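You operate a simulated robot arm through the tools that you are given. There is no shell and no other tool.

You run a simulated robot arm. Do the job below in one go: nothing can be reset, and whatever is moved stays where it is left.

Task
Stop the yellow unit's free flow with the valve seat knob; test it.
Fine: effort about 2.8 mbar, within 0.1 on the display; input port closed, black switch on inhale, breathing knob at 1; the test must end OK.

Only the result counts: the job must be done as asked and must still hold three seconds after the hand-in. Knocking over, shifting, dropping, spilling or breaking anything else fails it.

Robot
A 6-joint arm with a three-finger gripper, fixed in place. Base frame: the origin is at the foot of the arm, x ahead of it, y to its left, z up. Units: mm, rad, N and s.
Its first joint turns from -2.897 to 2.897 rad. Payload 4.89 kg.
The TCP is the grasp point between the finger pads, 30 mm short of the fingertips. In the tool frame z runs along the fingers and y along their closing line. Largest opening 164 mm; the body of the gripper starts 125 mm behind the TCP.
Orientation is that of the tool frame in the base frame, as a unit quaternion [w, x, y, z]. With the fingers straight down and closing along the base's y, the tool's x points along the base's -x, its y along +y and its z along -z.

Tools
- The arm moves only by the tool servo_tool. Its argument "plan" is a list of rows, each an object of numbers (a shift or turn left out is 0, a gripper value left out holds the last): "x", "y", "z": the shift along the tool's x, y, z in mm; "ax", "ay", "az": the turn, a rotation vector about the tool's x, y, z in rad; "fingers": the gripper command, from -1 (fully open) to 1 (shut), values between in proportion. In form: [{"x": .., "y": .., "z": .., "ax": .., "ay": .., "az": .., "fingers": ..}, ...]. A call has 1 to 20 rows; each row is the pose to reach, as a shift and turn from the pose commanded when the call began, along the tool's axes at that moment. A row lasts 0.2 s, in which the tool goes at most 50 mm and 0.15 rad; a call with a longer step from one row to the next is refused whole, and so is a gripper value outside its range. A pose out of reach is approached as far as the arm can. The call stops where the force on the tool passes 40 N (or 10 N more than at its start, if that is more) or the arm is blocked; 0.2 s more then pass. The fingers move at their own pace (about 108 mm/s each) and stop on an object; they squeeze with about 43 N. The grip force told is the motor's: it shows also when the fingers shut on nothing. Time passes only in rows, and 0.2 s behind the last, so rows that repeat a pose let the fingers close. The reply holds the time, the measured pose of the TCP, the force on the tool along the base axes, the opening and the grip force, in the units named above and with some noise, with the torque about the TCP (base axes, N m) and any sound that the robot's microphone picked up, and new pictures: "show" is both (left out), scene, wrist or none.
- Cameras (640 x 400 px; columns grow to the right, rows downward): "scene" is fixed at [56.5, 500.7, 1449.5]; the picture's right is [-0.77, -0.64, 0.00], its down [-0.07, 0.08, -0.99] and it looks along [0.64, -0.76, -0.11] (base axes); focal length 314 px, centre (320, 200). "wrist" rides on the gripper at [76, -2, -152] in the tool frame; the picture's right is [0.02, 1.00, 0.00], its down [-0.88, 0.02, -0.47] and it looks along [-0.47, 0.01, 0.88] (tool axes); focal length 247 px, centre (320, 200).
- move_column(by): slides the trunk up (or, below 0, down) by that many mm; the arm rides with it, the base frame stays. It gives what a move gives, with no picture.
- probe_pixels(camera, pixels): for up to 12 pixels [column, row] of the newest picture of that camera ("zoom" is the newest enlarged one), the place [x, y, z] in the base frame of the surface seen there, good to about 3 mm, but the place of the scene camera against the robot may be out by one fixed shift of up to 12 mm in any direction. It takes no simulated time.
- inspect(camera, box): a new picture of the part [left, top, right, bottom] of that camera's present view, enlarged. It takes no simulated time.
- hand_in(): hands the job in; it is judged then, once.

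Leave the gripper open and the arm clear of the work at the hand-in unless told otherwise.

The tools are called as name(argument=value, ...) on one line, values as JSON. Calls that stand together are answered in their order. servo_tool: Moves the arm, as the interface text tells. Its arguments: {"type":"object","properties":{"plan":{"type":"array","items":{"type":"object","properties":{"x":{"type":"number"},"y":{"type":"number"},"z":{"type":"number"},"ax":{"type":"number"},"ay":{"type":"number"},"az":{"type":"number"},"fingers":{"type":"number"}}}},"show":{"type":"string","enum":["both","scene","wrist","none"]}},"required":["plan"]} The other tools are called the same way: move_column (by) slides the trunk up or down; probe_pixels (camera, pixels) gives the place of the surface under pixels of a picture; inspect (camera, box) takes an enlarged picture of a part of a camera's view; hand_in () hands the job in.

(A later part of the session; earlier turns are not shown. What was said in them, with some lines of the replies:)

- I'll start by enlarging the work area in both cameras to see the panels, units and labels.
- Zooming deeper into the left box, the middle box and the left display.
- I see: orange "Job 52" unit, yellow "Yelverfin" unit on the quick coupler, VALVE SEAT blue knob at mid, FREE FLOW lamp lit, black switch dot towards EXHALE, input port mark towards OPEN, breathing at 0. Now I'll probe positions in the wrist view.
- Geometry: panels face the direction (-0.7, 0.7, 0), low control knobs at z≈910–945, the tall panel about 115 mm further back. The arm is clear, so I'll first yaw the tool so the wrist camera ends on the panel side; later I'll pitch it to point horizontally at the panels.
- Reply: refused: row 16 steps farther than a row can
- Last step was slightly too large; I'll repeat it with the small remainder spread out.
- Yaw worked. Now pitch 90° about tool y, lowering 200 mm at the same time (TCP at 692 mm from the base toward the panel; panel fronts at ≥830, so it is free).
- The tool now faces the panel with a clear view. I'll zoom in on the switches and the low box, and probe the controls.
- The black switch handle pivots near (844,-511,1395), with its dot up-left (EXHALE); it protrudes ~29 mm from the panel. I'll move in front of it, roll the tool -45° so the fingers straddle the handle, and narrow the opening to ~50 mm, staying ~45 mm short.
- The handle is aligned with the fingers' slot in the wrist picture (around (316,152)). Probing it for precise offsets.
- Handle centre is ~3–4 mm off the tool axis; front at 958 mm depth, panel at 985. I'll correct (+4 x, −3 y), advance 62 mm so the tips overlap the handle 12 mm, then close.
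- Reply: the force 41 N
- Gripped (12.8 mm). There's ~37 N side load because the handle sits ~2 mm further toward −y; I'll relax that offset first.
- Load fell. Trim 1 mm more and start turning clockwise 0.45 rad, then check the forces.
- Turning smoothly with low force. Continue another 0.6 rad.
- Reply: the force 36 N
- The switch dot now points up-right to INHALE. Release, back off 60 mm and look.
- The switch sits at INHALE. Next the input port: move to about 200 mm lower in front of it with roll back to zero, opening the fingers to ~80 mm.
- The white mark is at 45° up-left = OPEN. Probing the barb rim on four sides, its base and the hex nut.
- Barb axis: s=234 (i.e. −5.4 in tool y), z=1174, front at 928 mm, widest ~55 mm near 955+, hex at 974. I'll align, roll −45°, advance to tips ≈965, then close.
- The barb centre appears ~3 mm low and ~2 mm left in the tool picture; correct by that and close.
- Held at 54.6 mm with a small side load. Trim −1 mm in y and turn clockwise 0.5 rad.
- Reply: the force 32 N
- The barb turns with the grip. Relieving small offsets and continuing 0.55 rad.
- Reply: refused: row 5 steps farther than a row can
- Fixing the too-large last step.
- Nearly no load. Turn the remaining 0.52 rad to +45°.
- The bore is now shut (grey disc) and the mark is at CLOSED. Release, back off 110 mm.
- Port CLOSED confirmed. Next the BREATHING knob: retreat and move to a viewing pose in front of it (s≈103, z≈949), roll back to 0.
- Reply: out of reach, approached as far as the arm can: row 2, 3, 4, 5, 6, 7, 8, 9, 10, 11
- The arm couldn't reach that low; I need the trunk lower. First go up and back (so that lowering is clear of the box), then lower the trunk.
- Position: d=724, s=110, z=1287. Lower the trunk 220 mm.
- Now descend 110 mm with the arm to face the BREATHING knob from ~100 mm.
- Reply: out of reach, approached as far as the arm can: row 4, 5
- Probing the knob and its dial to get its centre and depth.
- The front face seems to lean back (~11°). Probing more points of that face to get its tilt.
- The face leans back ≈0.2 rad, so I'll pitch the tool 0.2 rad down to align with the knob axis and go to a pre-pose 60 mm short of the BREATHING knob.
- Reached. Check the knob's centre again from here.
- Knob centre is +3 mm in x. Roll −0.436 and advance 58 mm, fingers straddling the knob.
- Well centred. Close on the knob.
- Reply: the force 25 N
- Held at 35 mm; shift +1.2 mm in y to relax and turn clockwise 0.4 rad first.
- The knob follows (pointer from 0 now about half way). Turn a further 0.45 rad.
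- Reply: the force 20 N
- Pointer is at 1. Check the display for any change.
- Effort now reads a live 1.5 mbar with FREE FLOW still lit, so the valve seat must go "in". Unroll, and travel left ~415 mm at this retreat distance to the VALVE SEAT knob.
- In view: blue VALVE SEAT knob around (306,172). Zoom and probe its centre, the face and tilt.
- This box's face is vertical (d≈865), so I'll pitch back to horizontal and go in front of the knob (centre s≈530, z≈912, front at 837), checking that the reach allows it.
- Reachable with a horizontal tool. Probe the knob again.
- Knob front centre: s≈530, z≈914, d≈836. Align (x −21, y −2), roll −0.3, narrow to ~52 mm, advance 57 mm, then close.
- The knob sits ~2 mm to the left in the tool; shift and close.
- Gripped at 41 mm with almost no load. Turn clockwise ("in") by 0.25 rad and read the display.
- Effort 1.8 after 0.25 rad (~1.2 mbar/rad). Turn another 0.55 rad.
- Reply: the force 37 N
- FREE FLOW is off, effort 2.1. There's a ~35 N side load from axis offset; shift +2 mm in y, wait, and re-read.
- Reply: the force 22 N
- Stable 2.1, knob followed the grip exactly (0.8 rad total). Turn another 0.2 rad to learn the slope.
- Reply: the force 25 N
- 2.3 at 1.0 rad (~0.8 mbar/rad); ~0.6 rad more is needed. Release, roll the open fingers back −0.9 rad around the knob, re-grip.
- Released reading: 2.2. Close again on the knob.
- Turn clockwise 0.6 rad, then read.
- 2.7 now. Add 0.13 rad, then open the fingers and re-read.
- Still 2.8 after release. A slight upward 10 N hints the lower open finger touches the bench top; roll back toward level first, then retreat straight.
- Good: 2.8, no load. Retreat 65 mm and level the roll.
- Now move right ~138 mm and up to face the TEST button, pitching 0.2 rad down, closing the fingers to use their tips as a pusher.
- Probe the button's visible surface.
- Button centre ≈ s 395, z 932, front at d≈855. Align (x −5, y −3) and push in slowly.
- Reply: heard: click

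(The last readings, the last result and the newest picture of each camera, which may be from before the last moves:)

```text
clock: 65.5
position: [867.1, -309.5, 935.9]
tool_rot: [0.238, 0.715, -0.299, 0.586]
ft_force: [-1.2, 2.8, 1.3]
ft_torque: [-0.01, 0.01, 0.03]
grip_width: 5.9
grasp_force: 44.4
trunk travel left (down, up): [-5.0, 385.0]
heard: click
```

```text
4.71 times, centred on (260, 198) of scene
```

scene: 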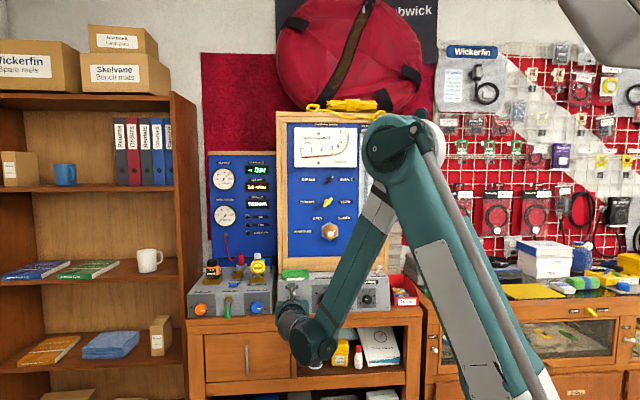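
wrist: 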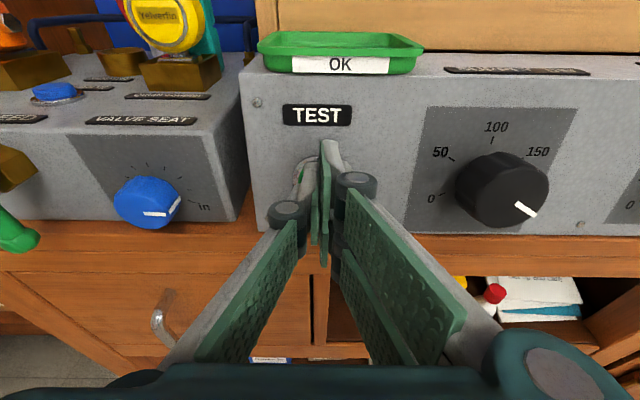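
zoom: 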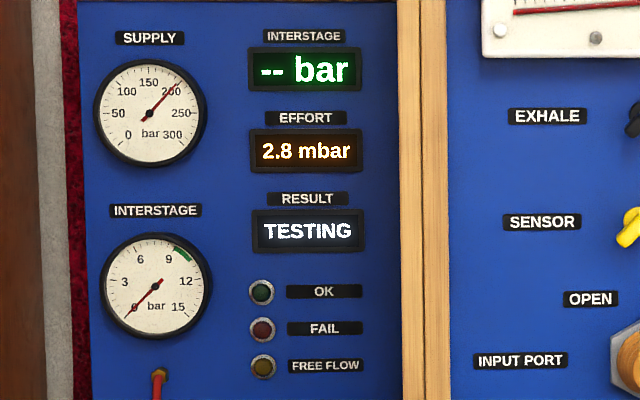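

A click was heard and RESULT shows TESTING. Retreat straight back and wait.

servo_tool(plan=[{"z": -20}, {"z": -50}, {"z": -80}, {"z": -80}, {"z": -80}, {"z": -80}, {"z": -80}, {"z": -80}, {"z": -80}, {"z": -80}], show="both")

inspect(camera="scene", box=[240, 155, 280, 240])

```text
clock: 67.7
position: [811.6, -251.3, 952.2]
tool_rot: [0.239, 0.714, -0.299, 0.587]
ft_force: [1.7, 0.6, -0.3]
ft_torque: [0.0, -0.01, 0.03]
grip_width: 0.0
grasp_force: 45.3
trunk travel left (down, up): [-5.0, 385.0]
```

scene: 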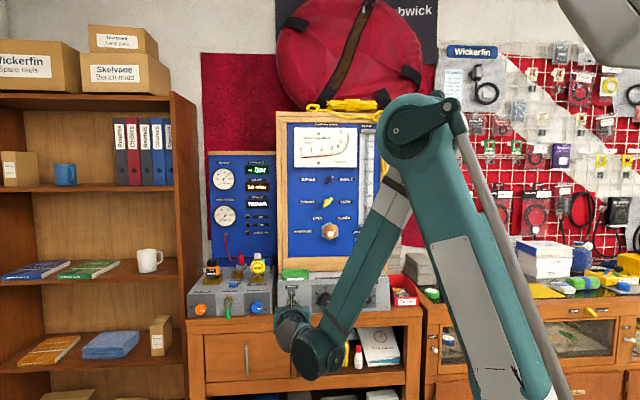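
wrist: 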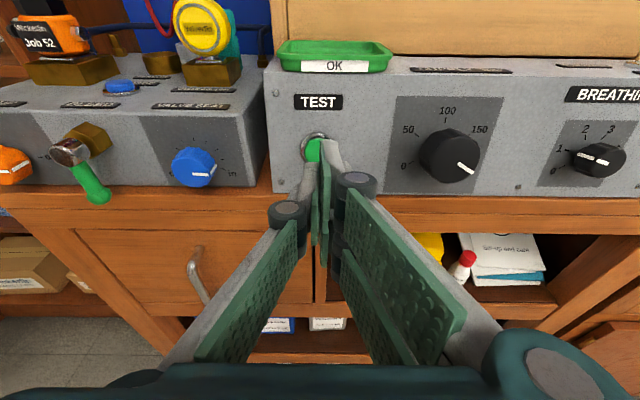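

```text
4.71 times, centred on (260, 198) of scene
```

zoom: 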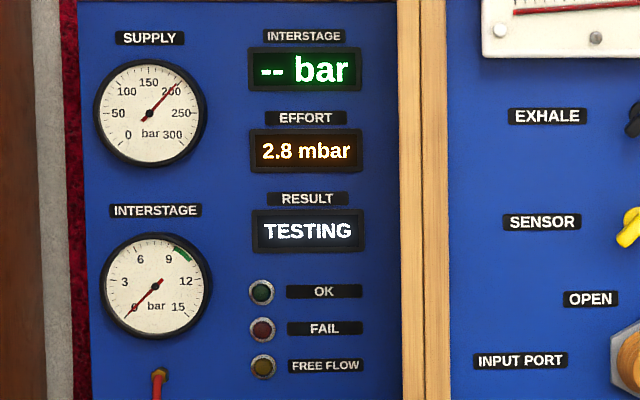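

Still TESTING at 2.8. Open the gripper while drawing back a little more and wait on.

servo_tool(plan=[{"z": -20, "fingers": 0}, {"z": -40, "fingers": -0.5}, {"z": -40, "fingers": -1}, {"z": -40}, {"z": -40}, {"z": -40}, {"z": -40}, {"z": -40}, {"z": -40}, {"z": -40}, {"z": -40}, {"z": -40}, {"z": -40}, {"z": -40}, {"z": -40}], show="scene")

inspect(camera="scene", box=[240, 155, 280, 240])

```text
clock: 70.9
position: [785.1, -226.5, 960.3]
tool_rot: [0.238, 0.715, -0.298, 0.586]
ft_force: [-0.7, -0.3, -0.2]
ft_torque: [0.01, 0.02, 0.04]
grip_width: 164.0
grasp_force: 0.1
trunk travel left (down, up): [-5.0, 385.0]
```

scene: 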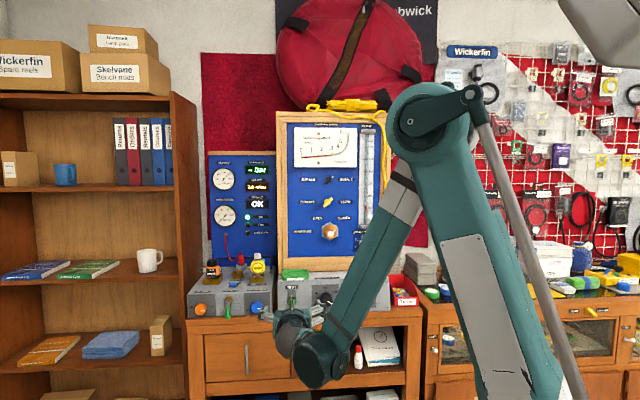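

```text
4.71 times, centred on (260, 198) of scene
```

zoom: 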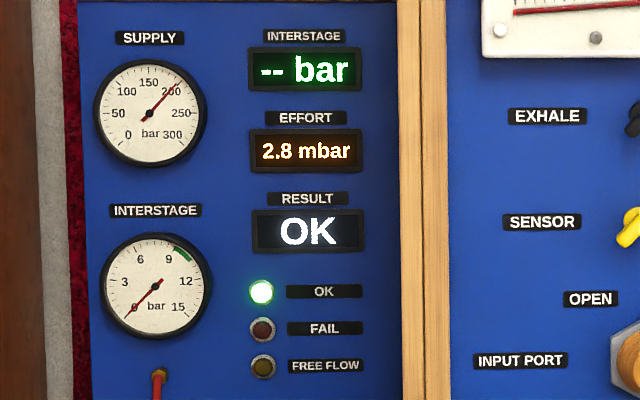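

RESULT OK, lamp lit, 2.8 mbar. Back off a bit more and verify all settings once more.

servo_tool(plan=[{"z": -20, "x": 15}, {"z": -40, "x": 40}, {"z": -40, "x": 40}], show="both")

inspect(camera="wrist", box=[440, 90, 640, 210])

inspect(camera="scene", box=[240, 150, 390, 250])

inspect(camera="scene", box=[185, 245, 305, 325])

```text
clock: 71.7
position: [761.3, -201.6, 1009.1]
tool_rot: [0.239, 0.714, -0.299, 0.586]
ft_force: [0.9, -0.1, -0.3]
ft_torque: [-0.01, -0.04, -0.05]
grip_width: 164.1
grasp_force: 0.1
trunk travel left (down, up): [-5.0, 385.0]
```

scene: 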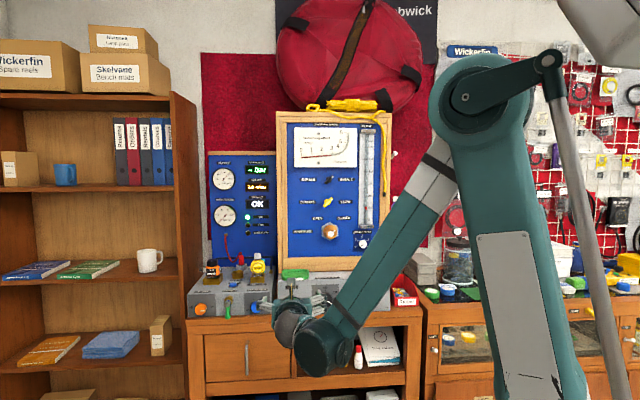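
wrist: 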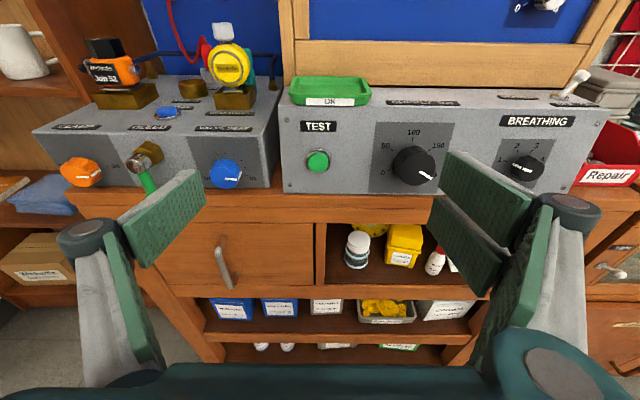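

```text
3.20 times, centred on (540, 150) of wrist
```

zoom: 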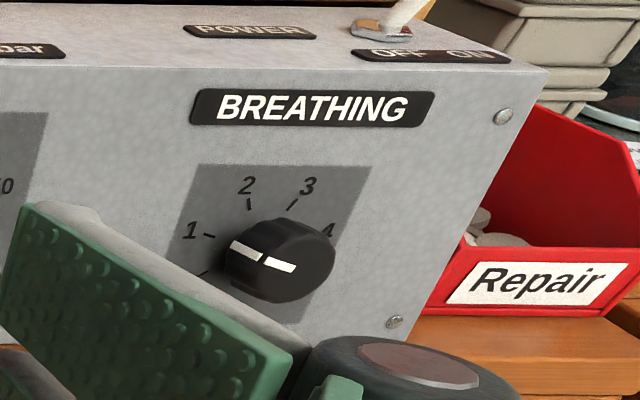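

```text
4.00 times, centred on (315, 200) of scene
```

zoom: 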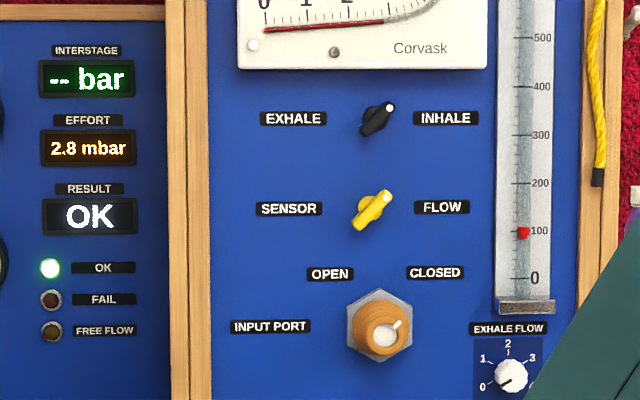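

```text
5.00 times, centred on (245, 285) of scene
```

zoom: 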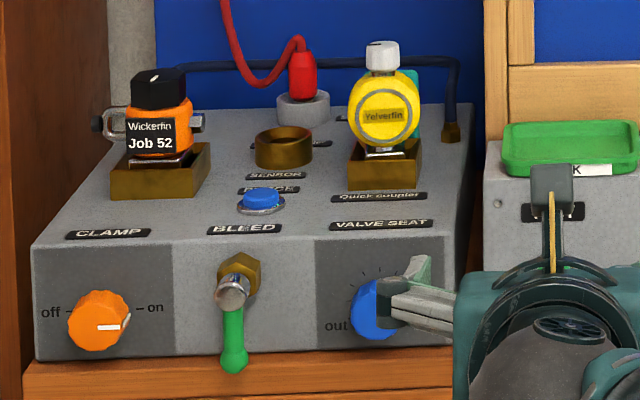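

Everything checks out:
- **Result:** OK, with the lamp lit.
- **Effort:** 2.8 mbar.
- **FREE FLOW lamp:** off.
- **Input port:** CLOSED.
- **Black switch:** INHALE.
- **Breathing knob:** at 1.

Nothing else has moved, and the gripper is open and clear. Handing in.

hand_in()

```text
The job is handed in.
```

The yellow unit's free flow is stopped and the test ended OK, with its green lamp lit. I turned the valve seat knob in until the effort display read 2.8 mbar. It still read 2.8 after I let go of the knob and when the test finished.

- **Input port:** closed.
- **Black switch:** on inhale.
- **Breathing knob:** at 1.
- **Free flow lamp:** off.

I left the supply, clamp, bleed, sensor/flow and exhale flow controls alone. The interstage display read "-- bar" throughout, as it did at the start, and the test passed anyway. While I was releasing the valve seat knob, a finger pressed on something, probably the bench top, at about 10 N. The last pictures showed nothing out of place.

At hand-in the gripper was open and the arm was clear of the work.
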